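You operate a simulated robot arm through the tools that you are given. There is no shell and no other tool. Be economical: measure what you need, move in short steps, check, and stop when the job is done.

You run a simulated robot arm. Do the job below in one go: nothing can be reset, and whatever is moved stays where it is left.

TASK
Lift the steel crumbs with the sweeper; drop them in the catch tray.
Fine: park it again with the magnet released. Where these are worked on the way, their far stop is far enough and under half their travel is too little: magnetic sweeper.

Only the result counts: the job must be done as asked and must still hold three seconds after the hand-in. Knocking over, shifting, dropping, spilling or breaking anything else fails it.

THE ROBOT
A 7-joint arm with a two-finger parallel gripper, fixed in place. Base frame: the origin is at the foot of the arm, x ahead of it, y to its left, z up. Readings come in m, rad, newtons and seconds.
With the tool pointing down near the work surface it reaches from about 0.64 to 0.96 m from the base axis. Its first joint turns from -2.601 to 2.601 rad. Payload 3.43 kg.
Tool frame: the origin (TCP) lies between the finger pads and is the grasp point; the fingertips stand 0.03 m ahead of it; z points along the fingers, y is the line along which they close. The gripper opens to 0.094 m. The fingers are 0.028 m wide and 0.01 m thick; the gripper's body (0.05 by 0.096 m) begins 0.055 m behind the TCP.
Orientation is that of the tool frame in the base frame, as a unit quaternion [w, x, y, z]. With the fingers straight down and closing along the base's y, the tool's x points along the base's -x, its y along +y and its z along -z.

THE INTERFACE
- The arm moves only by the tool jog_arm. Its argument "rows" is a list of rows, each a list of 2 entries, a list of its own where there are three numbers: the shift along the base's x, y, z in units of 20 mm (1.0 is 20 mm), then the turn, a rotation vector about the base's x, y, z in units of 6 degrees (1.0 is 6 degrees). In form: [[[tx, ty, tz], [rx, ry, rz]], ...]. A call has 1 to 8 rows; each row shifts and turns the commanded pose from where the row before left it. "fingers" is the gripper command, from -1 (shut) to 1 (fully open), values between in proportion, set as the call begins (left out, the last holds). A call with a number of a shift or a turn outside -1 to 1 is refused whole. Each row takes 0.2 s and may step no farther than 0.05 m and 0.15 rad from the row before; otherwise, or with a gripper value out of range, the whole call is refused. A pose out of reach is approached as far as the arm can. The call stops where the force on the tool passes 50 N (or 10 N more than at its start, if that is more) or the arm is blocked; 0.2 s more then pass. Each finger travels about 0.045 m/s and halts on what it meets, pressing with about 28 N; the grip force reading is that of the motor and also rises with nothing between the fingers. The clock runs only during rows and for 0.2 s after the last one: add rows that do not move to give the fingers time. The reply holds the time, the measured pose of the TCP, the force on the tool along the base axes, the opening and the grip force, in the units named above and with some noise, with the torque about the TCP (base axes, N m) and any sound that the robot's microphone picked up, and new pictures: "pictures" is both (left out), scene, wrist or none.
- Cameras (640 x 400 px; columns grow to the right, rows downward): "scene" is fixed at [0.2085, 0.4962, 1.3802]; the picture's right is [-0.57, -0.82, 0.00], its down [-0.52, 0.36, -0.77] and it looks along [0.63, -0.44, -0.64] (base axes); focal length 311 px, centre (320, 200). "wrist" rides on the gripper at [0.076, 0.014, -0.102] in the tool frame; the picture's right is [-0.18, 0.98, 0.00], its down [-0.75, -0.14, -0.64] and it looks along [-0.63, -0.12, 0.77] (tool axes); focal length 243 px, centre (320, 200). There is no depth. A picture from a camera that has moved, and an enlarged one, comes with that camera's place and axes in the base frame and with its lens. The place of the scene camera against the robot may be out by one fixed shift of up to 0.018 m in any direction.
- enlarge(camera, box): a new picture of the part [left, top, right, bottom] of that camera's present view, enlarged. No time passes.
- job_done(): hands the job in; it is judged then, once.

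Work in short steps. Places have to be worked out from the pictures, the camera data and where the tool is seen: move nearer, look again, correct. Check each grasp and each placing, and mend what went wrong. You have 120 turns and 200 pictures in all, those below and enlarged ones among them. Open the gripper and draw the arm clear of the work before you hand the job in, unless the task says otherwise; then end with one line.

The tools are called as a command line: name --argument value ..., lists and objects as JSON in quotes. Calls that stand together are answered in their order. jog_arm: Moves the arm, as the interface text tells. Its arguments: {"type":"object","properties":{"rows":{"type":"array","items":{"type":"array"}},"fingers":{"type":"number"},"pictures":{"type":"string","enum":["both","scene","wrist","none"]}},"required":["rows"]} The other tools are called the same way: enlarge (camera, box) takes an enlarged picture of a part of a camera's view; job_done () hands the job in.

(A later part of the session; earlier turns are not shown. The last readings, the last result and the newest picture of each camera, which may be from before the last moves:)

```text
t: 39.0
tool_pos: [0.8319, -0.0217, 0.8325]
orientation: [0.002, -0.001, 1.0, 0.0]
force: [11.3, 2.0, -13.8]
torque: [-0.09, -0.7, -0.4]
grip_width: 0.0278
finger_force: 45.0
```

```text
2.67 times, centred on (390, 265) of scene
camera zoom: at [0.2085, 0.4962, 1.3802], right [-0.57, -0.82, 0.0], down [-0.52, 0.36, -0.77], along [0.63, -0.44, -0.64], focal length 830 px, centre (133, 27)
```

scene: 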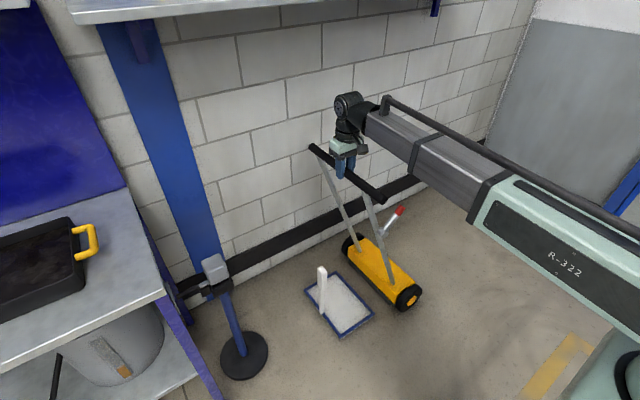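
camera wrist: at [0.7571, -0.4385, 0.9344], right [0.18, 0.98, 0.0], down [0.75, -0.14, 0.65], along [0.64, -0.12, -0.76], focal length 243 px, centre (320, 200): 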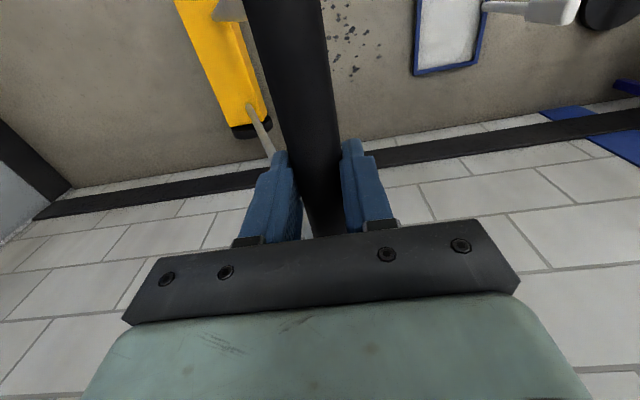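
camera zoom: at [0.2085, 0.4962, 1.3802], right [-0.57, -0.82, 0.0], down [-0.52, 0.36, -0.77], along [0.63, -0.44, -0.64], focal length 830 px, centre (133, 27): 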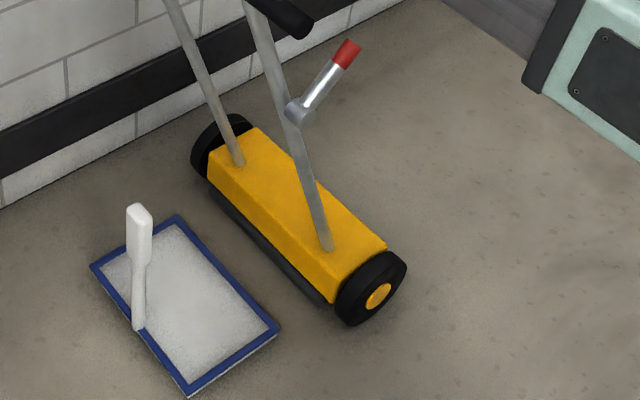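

All crumbs are under the body now. By triangulation the tray (true x 0.72–1.02, y −0.16…0.04) fits between the wheels, and its handle stands at (0.865, 0.03) up to z≈0.34, between the posts. I roll 6 cm on and check wheel alignment and clearance.

jog_arm --rows '[[[0, 0.5, -0.03], [0, 0, 0]], [[0, 0.5, 0], [0, 0, 0]], [[0, 0.5, 0], [0, 0, 0]], [[0, 0.5, 0], [0, 0, 0]], [[0, 0.5, 0], [0, 0, 0]], [[0, 0.5, 0], [0, 0, 0]], [[0, 0, 0], [0, 0, 0]]]'

enlarge --camera "scene" --box '[290, 220, 430, 350]'

```text
t: 40.6
tool_pos: [0.8315, 0.0381, 0.8324]
orientation: [0.001, -0.002, 1.0, -0.001]
force: [2.5, 1.9, -12.1]
torque: [-0.05, -1.15, -0.5]
grip_width: 0.0277
finger_force: 45.2
camera wrist: at [0.757, 0.0519, 0.9353], right [0.18, 0.98, 0.0], down [0.75, -0.14, 0.65], along [0.63, -0.12, -0.76], focal length 243 px, centre (320, 200)
```

scene: 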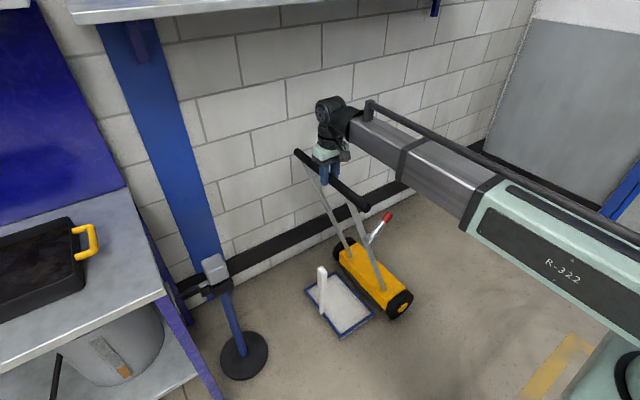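
wrist: 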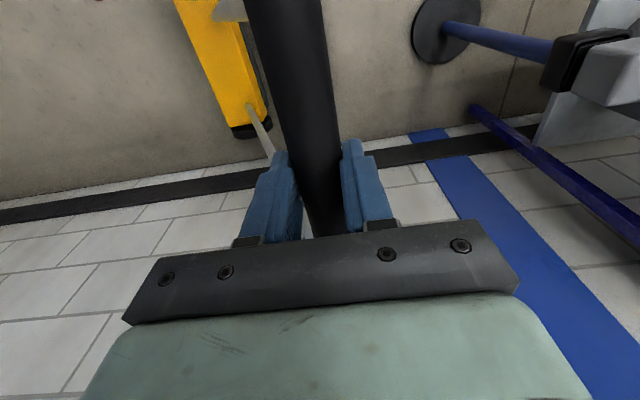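

```text
3.08 times, centred on (360, 285) of scene
camera zoom: at [0.2085, 0.4962, 1.3802], right [-0.57, -0.82, 0.0], down [-0.52, 0.36, -0.77], along [0.63, -0.44, -0.64], focal length 958 px, centre (197, -62)
```

zoom: 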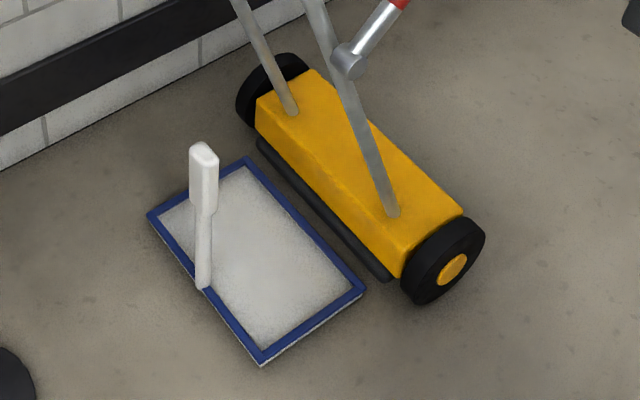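

The tray is well centred between the wheels (≈4 cm each side) and the magnet plate hangs about 2 cm short of the tray edge. I advance 3 cm in small steps, watching the force and the tray.

jog_arm --rows '[[[0, 0.3, -0.03], [0, 0, 0]], [[0, 0.3, 0], [0, 0, 0]], [[0, 0.3, 0], [0, 0, 0]], [[0, 0.3, 0], [0, 0, 0]], [[0, 0.3, 0], [0, 0, 0]], [[0, 0, 0], [0, 0, 0]]]' --pictures "scene"

enlarge --camera "scene" --box '[290, 220, 430, 350]'

```text
t: 42.0
tool_pos: [0.8323, 0.0698, 0.8328]
orientation: [0.003, -0.002, 1.0, -0.001]
force: [-1.7, -0.3, 3.4]
torque: [0.03, 0.77, -0.51]
grip_width: 0.0277
finger_force: 45.1
```

scene: 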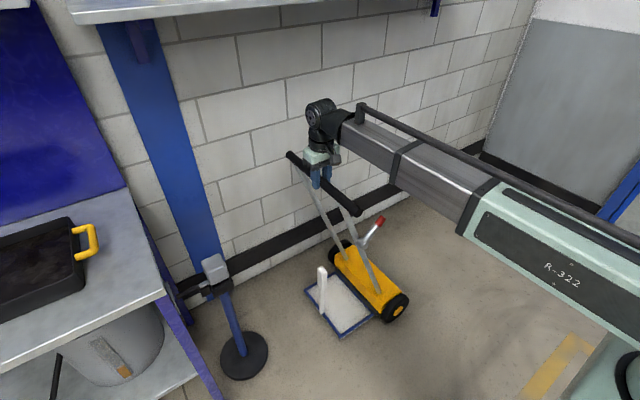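

```text
3.08 times, centred on (360, 285) of scene
camera zoom: at [0.2085, 0.4962, 1.3802], right [-0.57, -0.82, 0.0], down [-0.52, 0.36, -0.77], along [0.63, -0.44, -0.64], focal length 958 px, centre (197, -62)
```

zoom: 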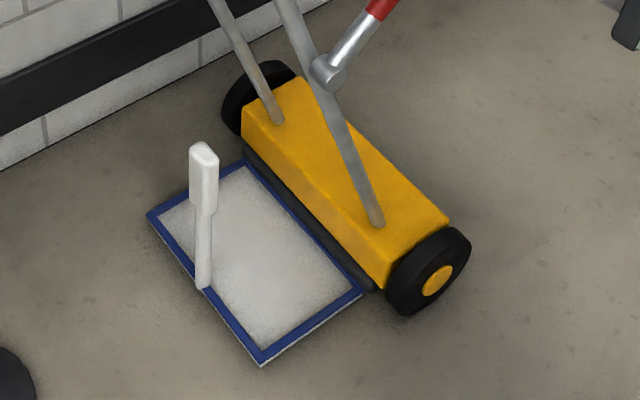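

The tray is unmoved and forces are small. I advance another 2 cm carefully.

jog_arm --rows '[[[0, 0.25, 0], [0, 0, 0]], [[0, 0.25, 0], [0, 0, 0]], [[0, 0.25, 0], [0, 0, 0]], [[0, 0.25, 0], [0, 0, 0]]]' --pictures "none"

enlarge --camera "scene" --box '[290, 220, 430, 350]'

```text
t: 43.0
tool_pos: [0.8314, 0.0884, 0.8315]
orientation: [0.003, -0.002, 1.0, -0.001]
force: [-0.7, -1.4, 10.9]
torque: [-0.02, 0.99, -0.47]
grip_width: 0.0273
finger_force: 44.7
```

```text
3.08 times, centred on (360, 285) of scene
camera zoom: at [0.2085, 0.4962, 1.3802], right [-0.57, -0.82, 0.0], down [-0.52, 0.36, -0.77], along [0.63, -0.44, -0.64], focal length 958 px, centre (197, -62)
```

zoom: 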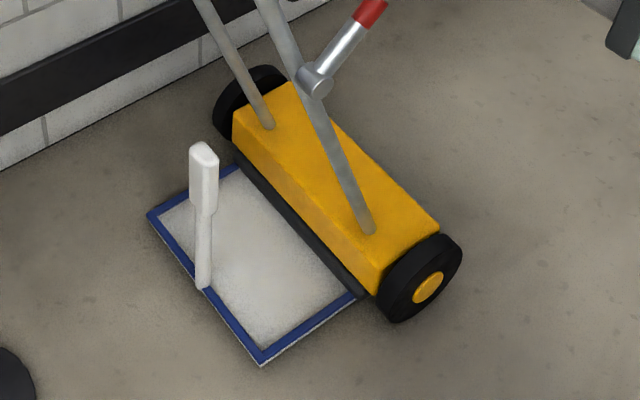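

The plate clears the rim. I roll 8 cm further over the tray.

jog_arm --rows '[[[0, 0.5, 0], [0, 0, 0]], [[0, 0.5, 0], [0, 0, 0]], [[0, 0.5, 0], [0, 0, 0]], [[0, 0.5, 0], [0, 0, 0]], [[0, 0.5, 0], [0, 0, 0]], [[0, 0.5, 0], [0, 0, 0]], [[0, 0.5, 0], [0, 0, 0]], [[0, 0.5, 0], [0, 0, 0]]]' --pictures "scene"

enlarge --camera "scene" --box '[290, 220, 430, 350]'

```text
t: 44.8
tool_pos: [0.8318, 0.1696, 0.8329]
orientation: [0.004, -0.001, 1.0, -0.001]
force: [7.9, 0.9, 20.8]
torque: [0.07, 0.52, -0.51]
grip_width: 0.0275
finger_force: 44.4
```

scene: 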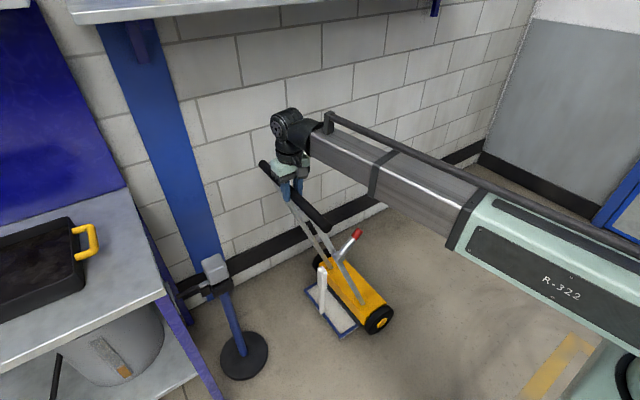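

```text
3.08 times, centred on (360, 285) of scene
camera zoom: at [0.2085, 0.4962, 1.3802], right [-0.57, -0.82, 0.0], down [-0.52, 0.36, -0.77], along [0.63, -0.44, -0.64], focal length 958 px, centre (197, -62)
```

zoom: 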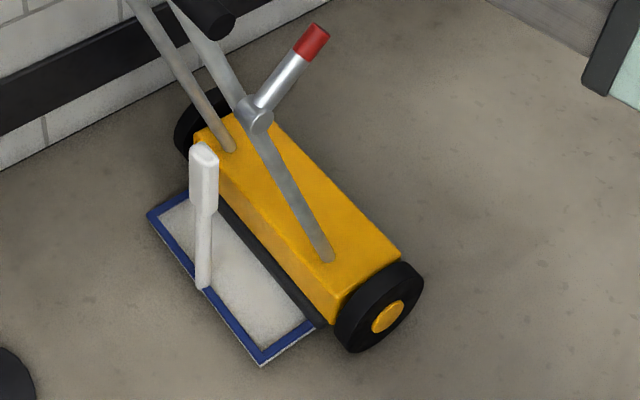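

The plate's front edge is at about y≈−0.055. I move 3 cm more to centre it over the tray.

jog_arm --rows '[[[0, 0.3, 0], [0, 0, 0]], [[0, 0.3, 0], [0, 0, 0]], [[0, 0.3, 0], [0, 0, 0]], [[0, 0.3, 0], [0, 0, 0]], [[0, 0.3, 0], [0, 0, 0]], [[0, 0, 0], [0, 0, 0]]]'

enlarge --camera "scene" --box '[270, 220, 410, 350]'

```text
t: 46.2
tool_pos: [0.8334, 0.1985, 0.833]
orientation: [0.004, -0.001, 1.0, -0.001]
force: [9.0, 0.6, 27.7]
torque: [0.01, -0.55, -0.43]
grip_width: 0.0279
finger_force: 44.8
camera wrist: at [0.7566, 0.2115, 0.9349], right [0.18, 0.98, 0.0], down [0.75, -0.14, 0.65], along [0.64, -0.12, -0.76], focal length 243 px, centre (320, 200)
```

scene: 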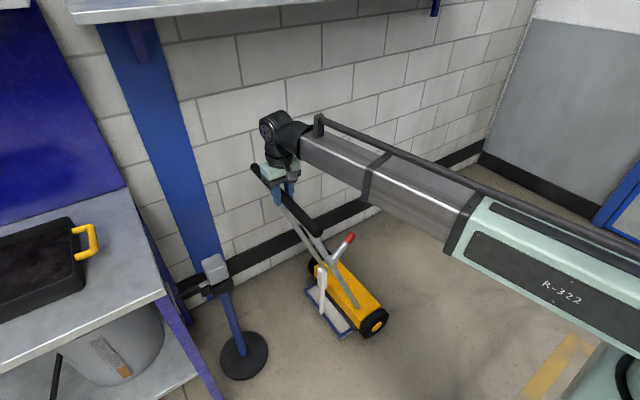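
wrist: 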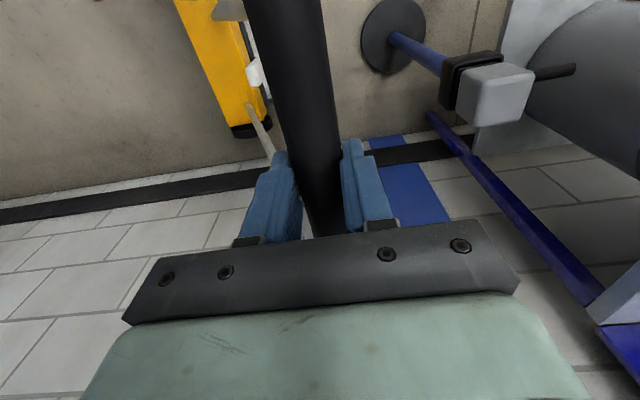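

```text
3.08 times, centred on (340, 285) of scene
camera zoom: at [0.2085, 0.4962, 1.3802], right [-0.57, -0.82, 0.0], down [-0.52, 0.36, -0.77], along [0.63, -0.44, -0.64], focal length 958 px, centre (258, -62)
```

zoom: 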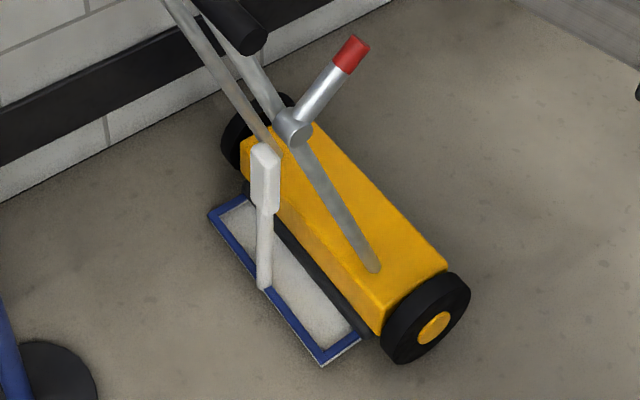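

The plate sits inside the tray's outline; I nudge 1 cm more, unload the vertical force, and then open the gripper.

jog_arm --rows '[[[0, 0.25, 0.03], [0, 0, 0]], [[0, 0.25, 0.03], [0, 0, 0]], [[0, 0, 0], [0, 0, 0]]]' --pictures "none"

jog_arm --rows '[[[0, 0, 0], [0, 0, 0]], [[0, 0, 0], [0, 0, 0]], [[0, 0, 0], [0, 0, 0]], [[0, 0, 0], [0, 0, 0]]]' --fingers 1 --pictures "scene"

```text
t: 47.0
tool_pos: [0.8328, 0.2082, 0.8326]
orientation: [0.002, -0.002, 1.0, 0.0]
force: [10.2, -0.3, 2.7]
torque: [-0.09, -1.5, -0.46]
grip_width: 0.0277
finger_force: 45.1
```

```text
t: 48.0
tool_pos: [0.8331, 0.2077, 0.8318]
orientation: [0.003, -0.001, 1.0, -0.002]
force: [0.3, -0.4, -0.6]
torque: [0.0, 0.01, 0.01]
grip_width: 0.0939
finger_force: 0.0
```

scene: 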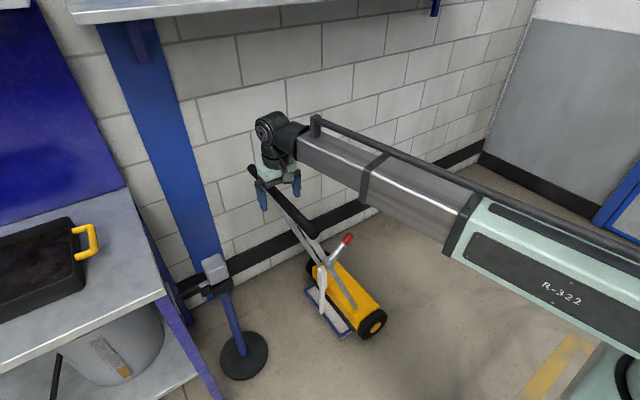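

The sweeper stands by itself over the tray. I raise clear of the bar and move above the lever (expected hub near y≈0.11, tip near y≈0.045, z≈0.69) with a straight-down tool.

jog_arm --rows '[[[0, 0, 1], [0, 0, 0]], [[0, 0, 1], [0, 0, 0]], [[0, 0, 1], [0, 0, 0]], [[0, 0, 1], [0, 0, 0]], [[0, 0, 1], [0, 0, 0]], [[0, 0, 1], [0, 0, 0]], [[-0.5, -0.5, 1], [0, 0, 0]], [[-1, -1, 0.5], [0, 0, 0]]]' --pictures "none"

jog_arm --rows '[[[-1, -1, 0], [0, 0, 0]], [[-1, -1, 0], [0, 0, 0]], [[-1, -1, 0], [0, 0, 0]], [[-1, -1, 0], [0, 0, 0]], [[-1, -1, 0], [0, 0, 0]], [[-0.6, -1, 0], [0, 0, 0]], [[0, -0.6, 0], [0, 0, 0]]]' --fingers -1

```text
t: 49.8
tool_pos: [0.8003, 0.1778, 0.985]
orientation: [0.002, -0.001, 1.0, -0.001]
force: [-0.6, 0.4, 0.6]
torque: [0.03, 0.0, -0.01]
grip_width: 0.0939
finger_force: 0.0
```

```text
t: 51.4
tool_pos: [0.6884, 0.0456, 0.9841]
orientation: [0.002, -0.002, 1.0, -0.002]
force: [-0.3, 0.5, 0.5]
torque: [0.03, -0.01, -0.02]
grip_width: 0.0
finger_force: 27.4
camera wrist: at [0.6133, 0.059, 1.0859], right [0.18, 0.98, 0.0], down [0.75, -0.14, 0.65], along [0.64, -0.12, -0.76], focal length 243 px, centre (320, 200)
```

scene: 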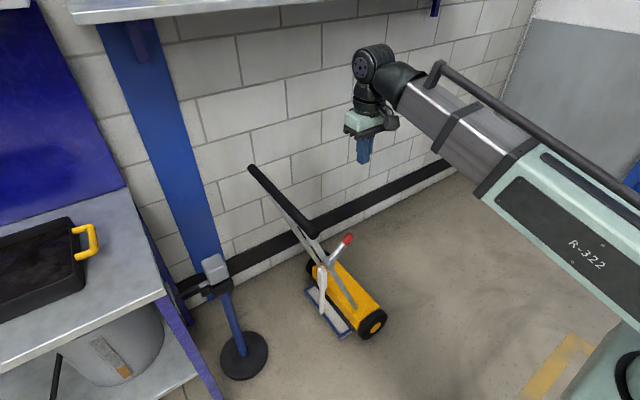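
wrist: 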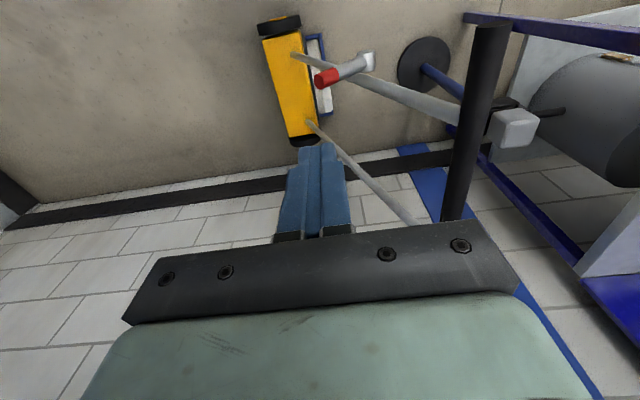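

The lever's hub is at y≈0.125 and its tip at y≈0.045, x≈0.71. I shift to (0.705, 0.058) and descend to just above it.

jog_arm --rows '[[[0.5, 0.3, -1], [0, 0, 0]], [[0.4, 0.3, -1], [0, 0, 0]], [[0, 0, -1], [0, 0, 0]], [[0, 0, -1], [0, 0, 0]], [[0, 0, -1], [0, 0, 0]], [[0, 0, -1], [0, 0, 0]], [[0, 0, -1], [0, 0, 0]], [[0, 0, -1], [0, 0, 0]]]' --pictures "none"

jog_arm --rows '[[[0, 0, -1], [0, 0, 0]], [[0, 0, -1], [0, 0, 0]], [[0, 0, -1], [0, 0, 0]]]'

```text
t: 53.2
tool_pos: [0.7092, 0.059, 0.8217]
orientation: [0.003, -0.002, 1.0, -0.001]
force: [0.2, -0.5, 1.1]
torque: [0.01, 0.01, 0.05]
grip_width: 0.0001
finger_force: 28.3
```

```text
t: 54.0
tool_pos: [0.7094, 0.0598, 0.7612]
orientation: [0.002, -0.002, 1.0, -0.002]
force: [-0.1, 0.5, -1.2]
torque: [-0.02, 0.05, 0.0]
grip_width: 0.0
finger_force: 28.1
camera wrist: at [0.6331, 0.0726, 0.8643], right [0.18, 0.98, 0.0], down [0.75, -0.14, 0.65], along [0.64, -0.12, -0.76], focal length 243 px, centre (320, 200)
```

scene: 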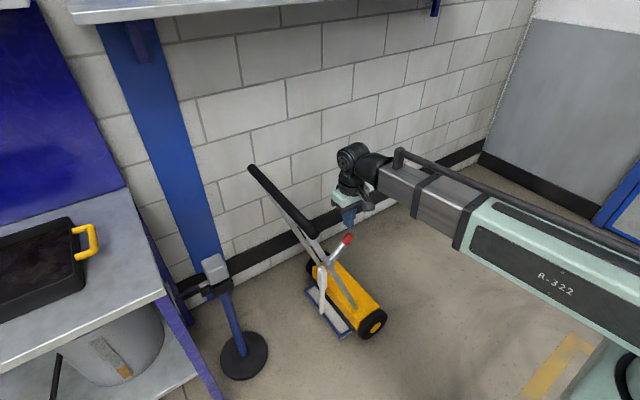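
wrist: 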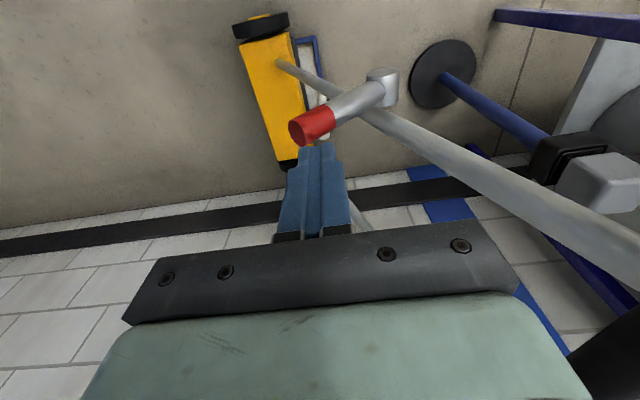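

The fingertips are right above the red grip. I press down in small steps.

jog_arm --rows '[[[0, 0, -0.6], [0, 0, 0]], [[0, 0, -0.6], [0, 0, 0]], [[0, 0, -0.6], [0, 0, 0]], [[0, 0, -0.6], [0, 0, 0]]]'

```text
t: 55.0
tool_pos: [0.7075, 0.0565, 0.7152]
orientation: [0.002, -0.001, 1.0, -0.001]
force: [-0.6, 0.0, 1.2]
torque: [0.01, -0.01, 0.03]
grip_width: 0.0002
finger_force: 27.6
camera wrist: at [0.6325, 0.0705, 0.8174], right [0.18, 0.98, 0.0], down [0.75, -0.14, 0.65], along [0.64, -0.12, -0.76], focal length 243 px, centre (320, 200)
```

scene: 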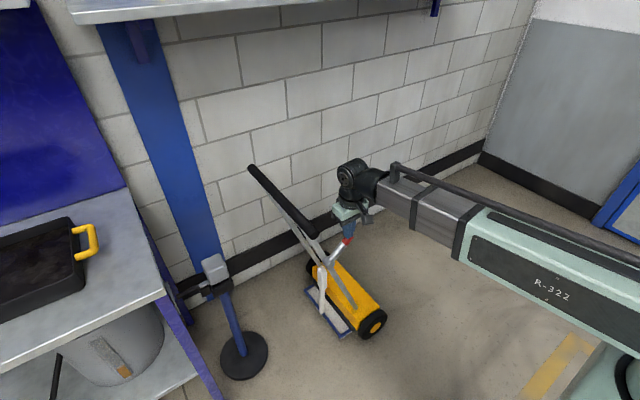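
wrist: 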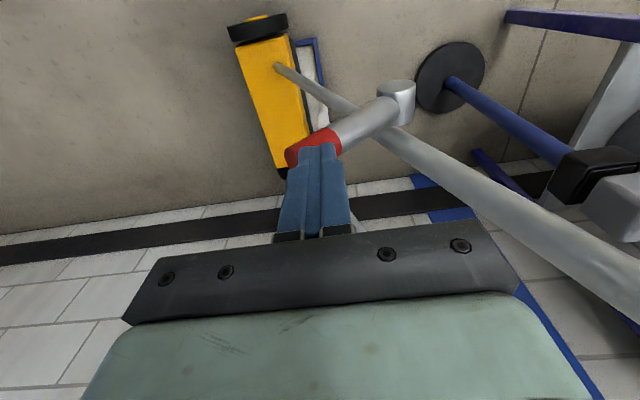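

It is nearly touching or just moving the lever without load. I continue down.

jog_arm --rows '[[[0, 0, -0.5], [0, 0, 0]], [[0, 0, -0.5], [0, 0, 0]], [[0, 0, -0.5], [0, 0, 0]], [[0, 0, -0.5], [0, 0, 0]]]'

enlarge --camera "scene" --box '[270, 210, 410, 350]'

```text
t: 56.0
tool_pos: [0.7097, 0.0599, 0.6741]
orientation: [0.002, -0.002, 1.0, -0.001]
force: [-0.5, -0.2, -0.2]
torque: [-0.02, 0.01, 0.03]
grip_width: 0.0
finger_force: 27.9
camera wrist: at [0.6341, 0.072, 0.7784], right [0.18, 0.98, 0.0], down [0.75, -0.14, 0.65], along [0.64, -0.12, -0.76], focal length 243 px, centre (320, 200)
```

scene: 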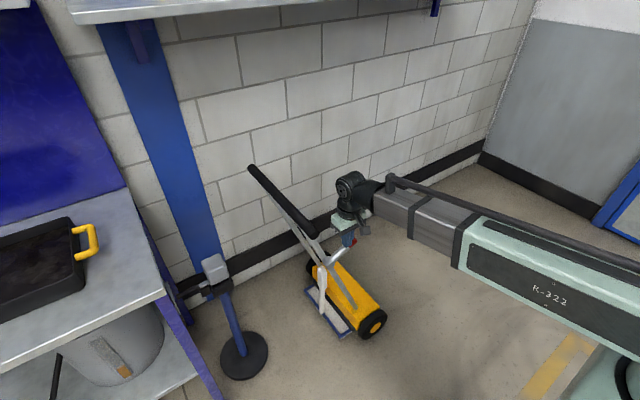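
wrist: 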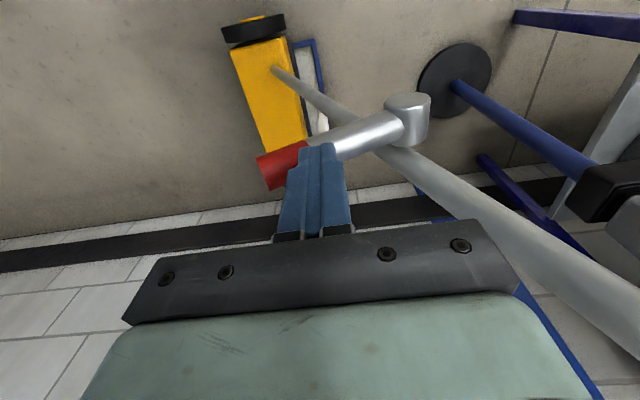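

```text
2.86 times, centred on (340, 280) of scene
camera zoom: at [0.2085, 0.4962, 1.3802], right [-0.57, -0.82, 0.0], down [-0.52, 0.36, -0.77], along [0.63, -0.44, -0.64], focal length 890 px, centre (263, -29)
```

zoom: 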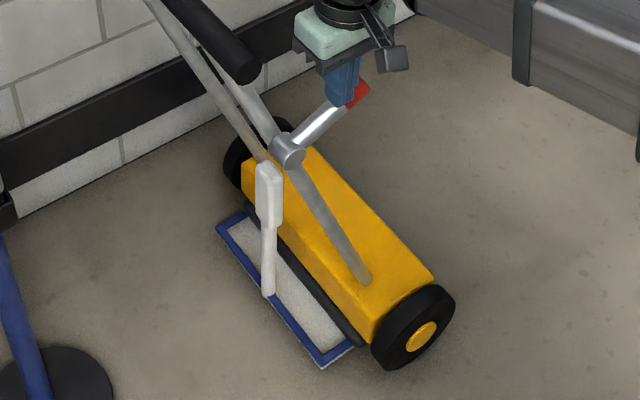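

The lever is going down freely and the sweeper stays put. I press on to the lower stop.

jog_arm --rows '[[[0, -0.15, -0.4], [0, 0, 0]], [[0, -0.15, -0.4], [0, 0, 0]], [[0, 0, -0.4], [0, 0, 0]], [[0, 0, -0.3], [0, 0, 0]]]'

enlarge --camera "scene" --box '[270, 210, 410, 350]'

```text
t: 57.0
tool_pos: [0.7098, 0.052, 0.6451]
orientation: [0.003, -0.001, 1.0, -0.001]
force: [0.7, -0.2, -0.6]
torque: [0.01, 0.01, -0.01]
grip_width: 0.0001
finger_force: 27.9
camera wrist: at [0.6334, 0.0655, 0.7482], right [0.18, 0.98, 0.0], down [0.75, -0.14, 0.65], along [0.64, -0.12, -0.76], focal length 243 px, centre (320, 200)
```

scene: 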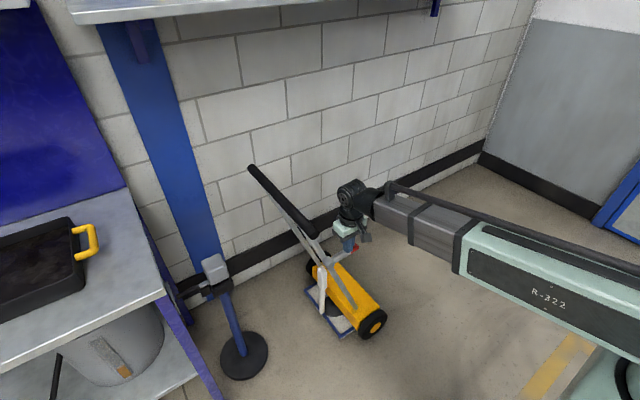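
wrist: 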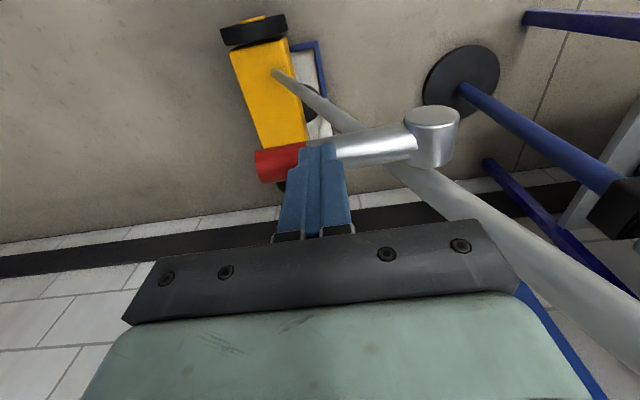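

```text
2.86 times, centred on (340, 280) of scene
camera zoom: at [0.2085, 0.4962, 1.3802], right [-0.57, -0.82, 0.0], down [-0.52, 0.36, -0.77], along [0.63, -0.44, -0.64], focal length 890 px, centre (263, -29)
```

zoom: 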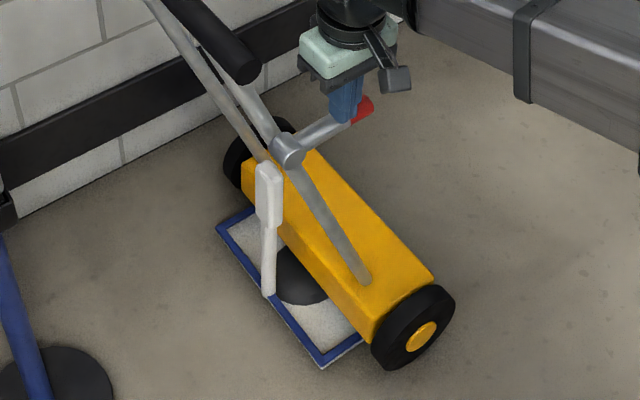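

The crumbs dropped as a dark heap in the tray. I press the lever on to its lower stop.

jog_arm --rows '[[[0, 0, -0.3], [0, 0, 0]], [[0, 0, -0.3], [0, 0, 0]], [[0, 0, -0.2], [0, 0, 0]]]' --pictures "wrist"

```text
t: 57.6
tool_pos: [0.7082, 0.0533, 0.6403]
orientation: [0.007, -0.002, 1.0, -0.001]
force: [-2.4, -1.3, 28.7]
torque: [0.12, -0.07, -0.05]
grip_width: 0.0001
finger_force: 28.2
stopped in row 3: the force on the tool passed its limit at 62 N (the readings are from after the stop); the commanded pose is now the measured one
camera wrist: at [0.6322, 0.065, 0.7415], right [0.18, 0.98, 0.0], down [0.75, -0.14, 0.65], along [0.64, -0.12, -0.76], focal length 243 px, centre (320, 200)
```

wrist: 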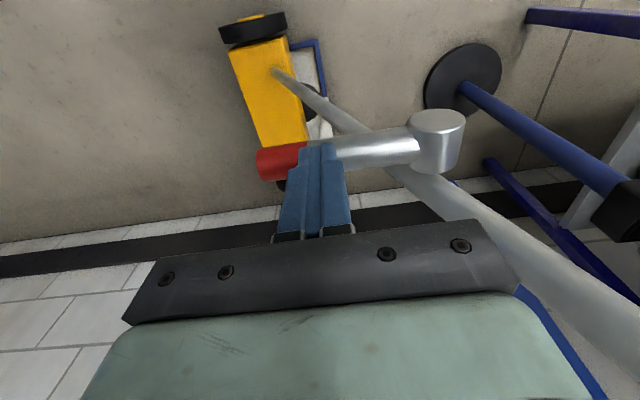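

The lower stop is reached. I rise straight up and go back above the bar's middle.

jog_arm --rows '[[[0, 0, 1], [0, 0, 0]], [[0, 0, 1], [0, 0, 0]], [[0, 0, 1], [0, 0, 0]], [[0, 0, 1], [0, 0, 0]], [[0, 0, 1], [0, 0, 0]], [[0, 0, 1], [0, 0, 0]], [[0, 0, 1], [0, 0, 0]], [[0, 0, 1], [0, 0, 0]]]' --pictures "none"

jog_arm --rows '[[[0, 0, 1], [0, 0, 0]], [[0, 0, 1], [0, 0, 0]], [[0, 0, 1], [0, 0, 0]], [[0, 0, 1], [0, 0, 0]], [[0, 0, 1], [0, 0, 0]], [[0, 0, 1], [0, 0, 0]], [[0, 0, 1], [0, 0, 0]], [[0, 0, 1], [0, 0, 0]]]' --fingers 1 --pictures "none"

jog_arm --rows '[[[1, 1, 0], [0, 0, 0]], [[1, 1, 0], [0, 0, 0]], [[1, 1, 0], [0, 0, 0]], [[1, 1, 0], [0, 0, 0]], [[1, 1, 0], [0, 0, 0]], [[1, 1, 0], [0, 0, 0]], [[0.2, 1, 0], [0, 0, 0]], [[0, 0.7, 0], [0, 0, 0]]]'

enlarge --camera "scene" --box '[240, 150, 420, 350]'

```text
t: 59.4
tool_pos: [0.7103, 0.0511, 0.7979]
orientation: [0.005, -0.002, 1.0, -0.002]
force: [0.3, -0.2, -0.7]
torque: [0.01, 0.0, 0.02]
grip_width: 0.0001
finger_force: 27.9
```

```text
t: 61.2
tool_pos: [0.7103, 0.0513, 0.9588]
orientation: [0.006, -0.002, 1.0, -0.001]
force: [0.5, 0.3, 0.3]
torque: [0.0, -0.02, 0.0]
grip_width: 0.0939
finger_force: 0.0
```

```text
t: 63.0
tool_pos: [0.835, 0.2046, 0.9572]
orientation: [0.005, -0.002, 1.0, -0.001]
force: [-0.3, 0.3, -0.1]
torque: [0.0, -0.04, -0.04]
grip_width: 0.0941
finger_force: 0.0
camera wrist: at [0.7579, 0.218, 1.0598], right [0.18, 0.98, 0.0], down [0.75, -0.14, 0.65], along [0.64, -0.12, -0.76], focal length 243 px, centre (320, 200)
```

scene: 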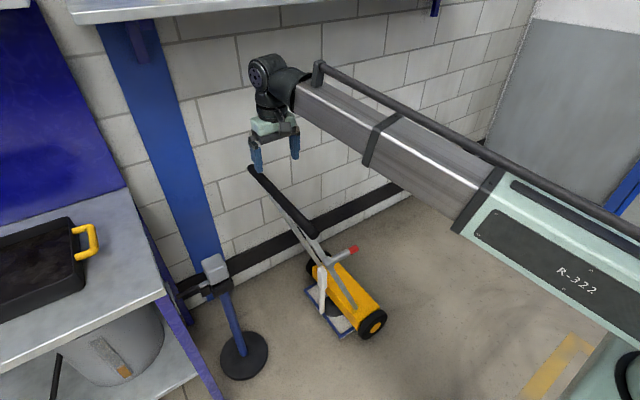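
wrist: 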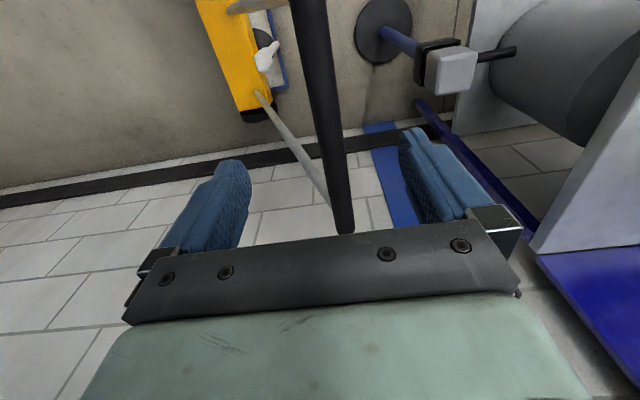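

```text
2.00 times, centred on (330, 250) of scene
camera zoom: at [0.2085, 0.4962, 1.3802], right [-0.57, -0.82, 0.0], down [-0.52, 0.36, -0.77], along [0.63, -0.44, -0.64], focal length 623 px, centre (300, 100)
```

zoom: 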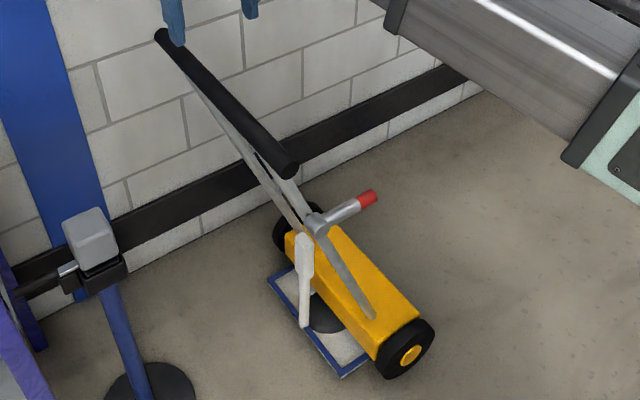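

The lever is down and stays. I lower onto the bar again and grip.

jog_arm --rows '[[[0, 0.15, -1], [0, 0, 0]], [[0, 0, -1], [0, 0, 0]], [[0, 0, -1], [0, 0, 0]], [[0, 0, -1], [0, 0, 0]], [[0, 0, -1], [0, 0, 0]], [[0, 0, -1], [0, 0, 0]], [[0, 0, -0.25], [0, 0, 0]]]' --pictures "none"

jog_arm --rows '[[[0, 0, 0], [0, 0, 0]], [[0, 0, 0], [0, 0, 0]], [[0, 0, 0], [0, 0, 0]], [[0, 0, 0], [0, 0, 0]], [[0, 0, 0], [0, 0, 0]], [[0, 0, 0], [0, 0, 0]]]' --fingers -1

```text
t: 64.6
tool_pos: [0.8332, 0.2095, 0.8328]
orientation: [0.006, -0.002, 1.0, -0.002]
force: [0.5, 0.6, 0.3]
torque: [-0.02, 0.01, 0.0]
grip_width: 0.0941
finger_force: 0.1
```

```text
t: 66.0
tool_pos: [0.8332, 0.2084, 0.8325]
orientation: [0.005, -0.002, 1.0, -0.001]
force: [0.5, -3.1, -0.4]
torque: [-0.17, -0.01, -0.37]
grip_width: 0.0277
finger_force: 45.0
camera wrist: at [0.7572, 0.2219, 0.9348], right [0.18, 0.98, 0.0], down [0.75, -0.14, 0.65], along [0.64, -0.12, -0.76], focal length 243 px, centre (320, 200)
```

scene: 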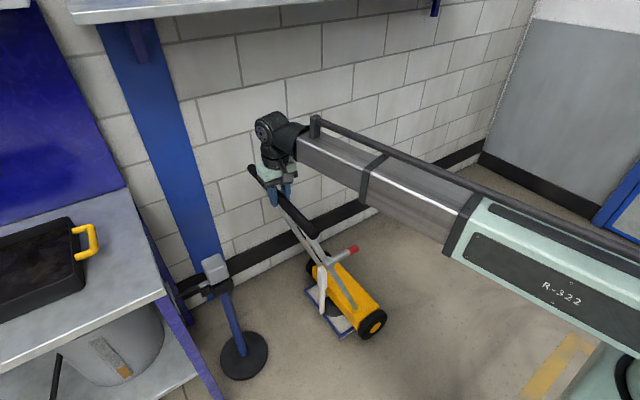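
wrist: 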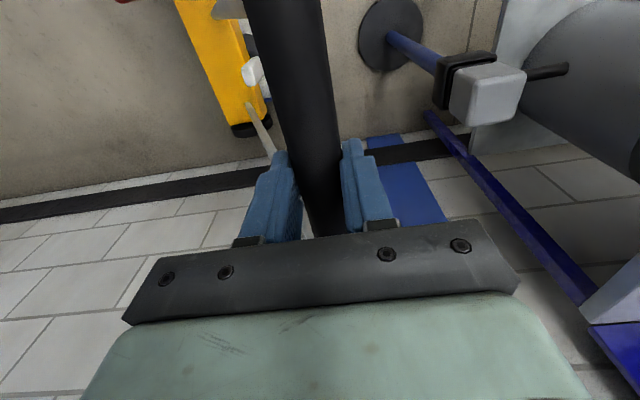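

Gripped. I roll back slowly (−y) and check that the heap and tray stay put.

jog_arm --rows '[[[0, -0.4, 0], [0, 0, 0]], [[0, -0.4, 0], [0, 0, 0]], [[0, -0.4, 0], [0, 0, 0]], [[0, -0.4, 0], [0, 0, 0]], [[0, -0.4, 0], [0, 0, 0]], [[0, -0.4, 0], [0, 0, 0]], [[0, -0.4, 0], [0, 0, 0]], [[0, -0.4, 0], [0, 0, 0]]]' --pictures "none"

enlarge --camera "scene" --box '[290, 220, 430, 350]'

```text
t: 67.8
tool_pos: [0.833, 0.1451, 0.8311]
orientation: [0.005, -0.001, 1.0, -0.002]
force: [-2.2, -1.0, -17.8]
torque: [0.0, -0.98, -0.28]
grip_width: 0.0276
finger_force: 44.8
```

```text
3.08 times, centred on (360, 285) of scene
camera zoom: at [0.2085, 0.4962, 1.3802], right [-0.57, -0.82, 0.0], down [-0.52, 0.36, -0.77], along [0.63, -0.44, -0.64], focal length 958 px, centre (197, -62)
```

zoom: 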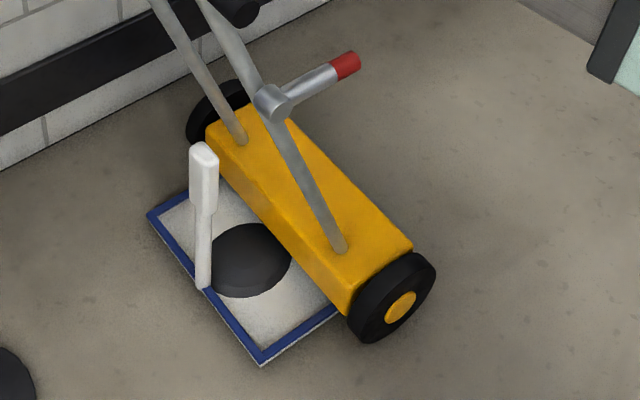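

The heap lies inside the tray and nothing has shifted. I keep rolling back, correcting z slightly.

jog_arm --rows '[[[0, -0.6, -0.03], [0, 0, 0]], [[0, -0.6, 0], [0, 0, 0]], [[0, -0.6, 0], [0, 0, 0]], [[0, -0.6, 0], [0, 0, 0]], [[0, -0.6, 0], [0, 0, 0]], [[0, -0.6, 0], [0, 0, 0]], [[0, -0.6, 0], [0, 0, 0]], [[0, -0.6, 0], [0, 0, 0]]]' --pictures "scene"

jog_arm --rows '[[[0, -0.6, 0], [0, 0, 0]], [[0, -0.6, 0], [0, 0, 0]], [[0, -0.6, 0], [0, 0, 0]], [[0, -0.6, 0], [0, 0, 0]], [[0, -0.6, 0], [0, 0, 0]], [[0, -0.6, 0], [0, 0, 0]], [[0, -0.6, 0], [0, 0, 0]], [[0, -0.6, 0], [0, 0, 0]]]' --pictures "scene"

jog_arm --rows '[[[0, -0.6, 0], [0, 0, 0]], [[0, -0.6, 0], [0, 0, 0]], [[0, -0.6, 0], [0, 0, 0]], [[0, -0.6, 0], [0, 0, 0]], [[0, -0.6, 0], [0, 0, 0]], [[0, -0.6, 0], [0, 0, 0]], [[0, -0.6, 0], [0, 0, 0]], [[0, -0.6, 0], [0, 0, 0]]]' --pictures "scene"

```text
t: 69.6
tool_pos: [0.833, 0.0482, 0.8327]
orientation: [0.007, -0.001, 1.0, -0.002]
force: [9.2, -3.1, 19.0]
torque: [-0.12, 0.56, -0.23]
grip_width: 0.0279
finger_force: 44.9
```

scene: 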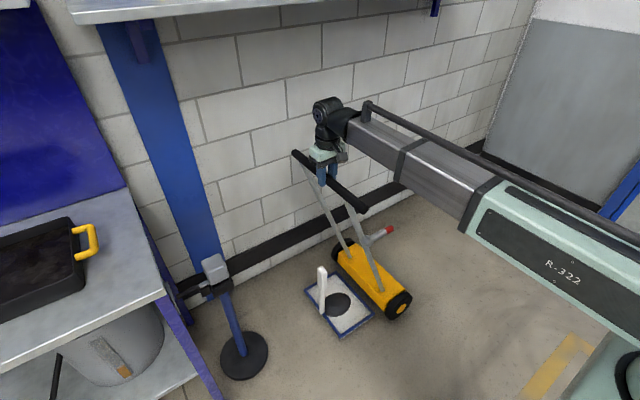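

```text
t: 71.4
tool_pos: [0.8338, -0.0488, 0.8325]
orientation: [0.005, -0.002, 1.0, -0.003]
force: [-0.4, -3.1, 24.4]
torque: [-0.17, -0.48, -0.27]
grip_width: 0.0275
finger_force: 44.9
```

scene: 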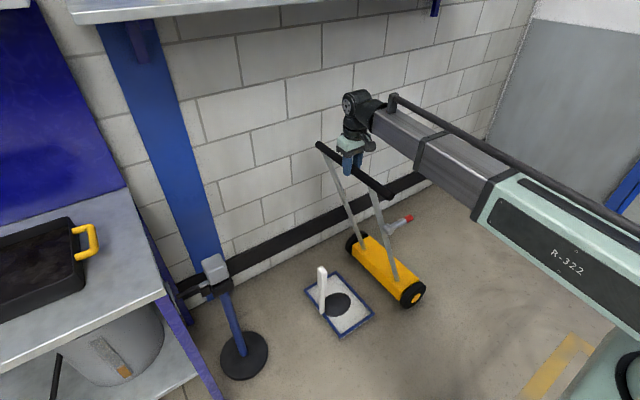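

```text
t: 73.2
tool_pos: [0.8341, -0.1455, 0.832]
orientation: [0.005, -0.002, 1.0, -0.002]
force: [6.8, -2.7, 12.4]
torque: [0.03, 0.55, -0.25]
grip_width: 0.0278
finger_force: 45.7
```

scene: 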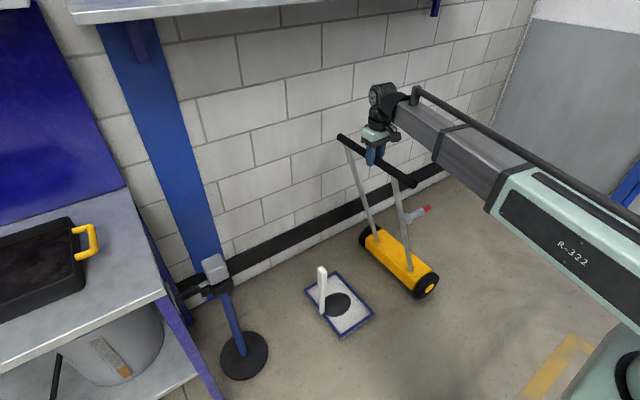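

The floor is clean and the heap stays. I keep returning toward the parking spot (bar y≈−0.462).

jog_arm --rows '[[[0, -0.6, 0.02], [0, 0, 0]], [[0, -0.6, 0], [0, 0, 0]], [[0, -0.6, 0], [0, 0, 0]], [[0, -0.6, 0], [0, 0, 0]], [[0, -0.6, 0], [0, 0, 0]], [[0, -0.6, 0], [0, 0, 0]], [[0, -0.6, 0], [0, 0, 0]], [[0, -0.6, 0], [0, 0, 0]]]' --pictures "none"

jog_arm --rows '[[[0, -0.6, 0], [0, 0, 0]], [[0, -0.6, 0], [0, 0, 0]], [[0, -0.6, 0], [0, 0, 0]], [[0, -0.6, 0], [0, 0, 0]], [[0, -0.6, 0], [0, 0, 0]], [[0, -0.6, 0], [0, 0, 0]], [[0, -0.6, 0], [0, 0, 0]], [[0, -0.6, 0], [0, 0, 0]]]' --pictures "scene"

jog_arm --rows '[[[0, -0.6, 0], [0, 0, 0]], [[0, -0.6, 0], [0, 0, 0]], [[0, -0.6, 0], [0, 0, 0]], [[0, -0.6, 0], [0, 0, 0]], [[0, -0.6, 0], [0, 0, 0]], [[0, -0.6, 0], [0, 0, 0]], [[0, -0.6, 0], [0, 0, 0]], [[0, -0.6, 0], [0, 0, 0]]]' --pictures "scene"

enlarge --camera "scene" --box '[380, 100, 520, 290]'

```text
t: 75.0
tool_pos: [0.8342, -0.2413, 0.8318]
orientation: [0.004, -0.002, 1.0, -0.001]
force: [0.9, -1.8, -14.6]
torque: [0.02, -0.63, -0.32]
grip_width: 0.0278
finger_force: 44.9
```

```text
t: 76.8
tool_pos: [0.8343, -0.3371, 0.8323]
orientation: [0.006, -0.002, 1.0, -0.003]
force: [-5.1, -2.8, -10.1]
torque: [0.08, 0.92, -0.19]
grip_width: 0.0278
finger_force: 45.4
```

scene: 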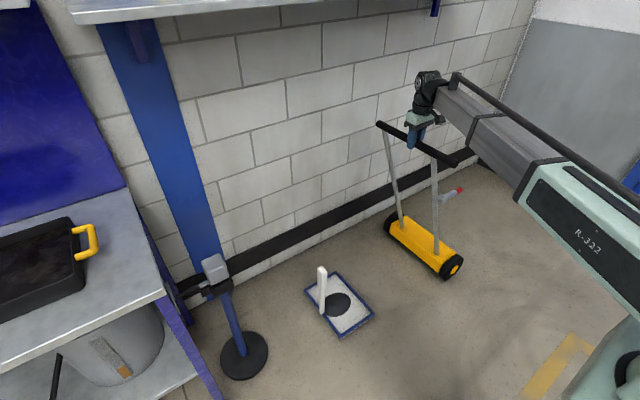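

```text
t: 78.6
tool_pos: [0.8338, -0.4339, 0.8335]
orientation: [0.005, -0.002, 1.0, -0.003]
force: [-2.0, -3.4, -14.6]
torque: [0.03, 1.14, -0.31]
grip_width: 0.0277
finger_force: 45.0
```

scene: 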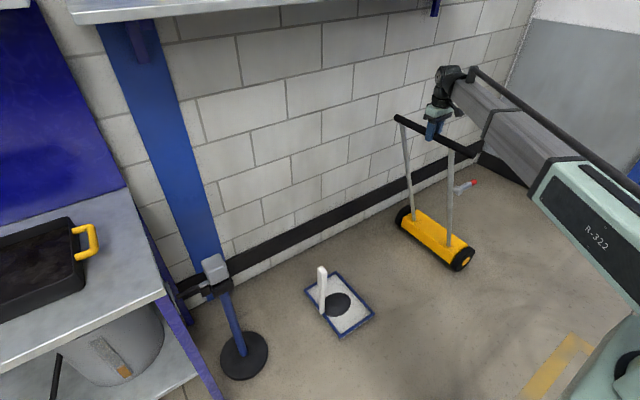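

```text
2.11 times, centred on (450, 195) of scene
camera zoom: at [0.2085, 0.4962, 1.3802], right [-0.57, -0.82, 0.0], down [-0.52, 0.36, -0.77], along [0.63, -0.44, -0.64], focal length 656 px, centre (46, 210)
```

zoom: 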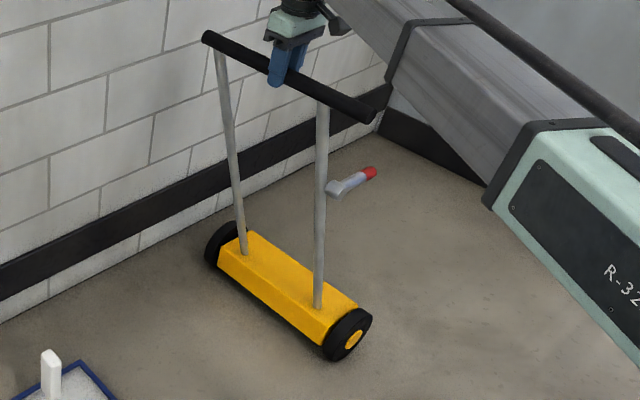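

Compared with the first picture, the sweeper is still about 3 cm short of its original spot. I roll 3 cm more and compare.

jog_arm --rows '[[[0, -0.4, -0.02], [0, 0, 0]], [[0, -0.4, 0], [0, 0, 0]], [[0, -0.4, 0], [0, 0, 0]], [[0, -0.3, 0], [0, 0, 0]], [[0, 0, 0], [0, 0, 0]]]' --pictures "none"

enlarge --camera "scene" --box '[380, 100, 520, 290]'

```text
t: 79.8
tool_pos: [0.8339, -0.4619, 0.8325]
orientation: [0.007, 0.0, 1.0, -0.003]
force: [5.0, -2.1, 11.1]
torque: [0.18, 1.05, -0.35]
grip_width: 0.0279
finger_force: 45.0
```

```text
2.11 times, centred on (450, 195) of scene
camera zoom: at [0.2085, 0.4962, 1.3802], right [-0.57, -0.82, 0.0], down [-0.52, 0.36, -0.77], along [0.63, -0.44, -0.64], focal length 656 px, centre (46, 210)
```

zoom: 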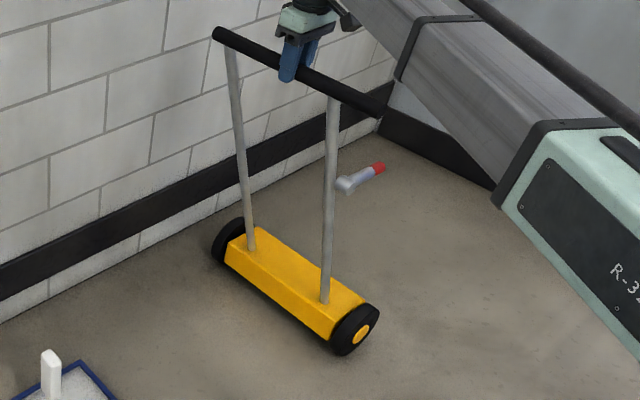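

About 6–7 mm remain. I nudge that and release.

jog_arm --rows '[[[0, -0.2, 0.02], [0, 0, 0]], [[0, -0.13, 0], [0, 0, 0]], [[0, 0, 0], [0, 0, 0]]]' --pictures "none"

jog_arm --rows '[[[0, 0, 0], [0, 0, 0]], [[0, 0, 0], [0, 0, 0]], [[0, 0, 0], [0, 0, 0]], [[0, 0, 0], [0, 0, 0]], [[0, 0, 0], [0, 0, 0]], [[0, 0, 0], [0, 0, 0]]]' --fingers 1 --pictures "wrist"

```text
t: 80.6
tool_pos: [0.8324, -0.4687, 0.8329]
orientation: [0.007, -0.002, 1.0, -0.002]
force: [9.5, 2.9, 12.7]
torque: [0.17, -0.86, -0.44]
grip_width: 0.0279
finger_force: 45.1
```

```text
t: 82.0
tool_pos: [0.8325, -0.4683, 0.8319]
orientation: [0.005, -0.002, 1.0, -0.002]
force: [0.0, -0.4, 0.1]
torque: [0.0, 0.02, 0.01]
grip_width: 0.0937
finger_force: 0.1
camera wrist: at [0.7566, -0.4551, 0.9341], right [0.18, 0.98, 0.0], down [0.75, -0.14, 0.65], along [0.64, -0.12, -0.76], focal length 243 px, centre (320, 200)
```

wrist: 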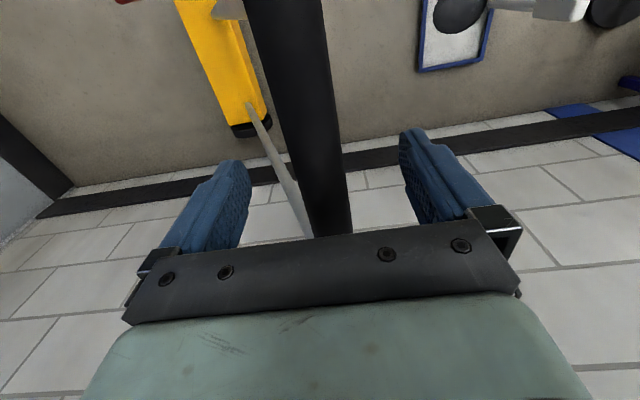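

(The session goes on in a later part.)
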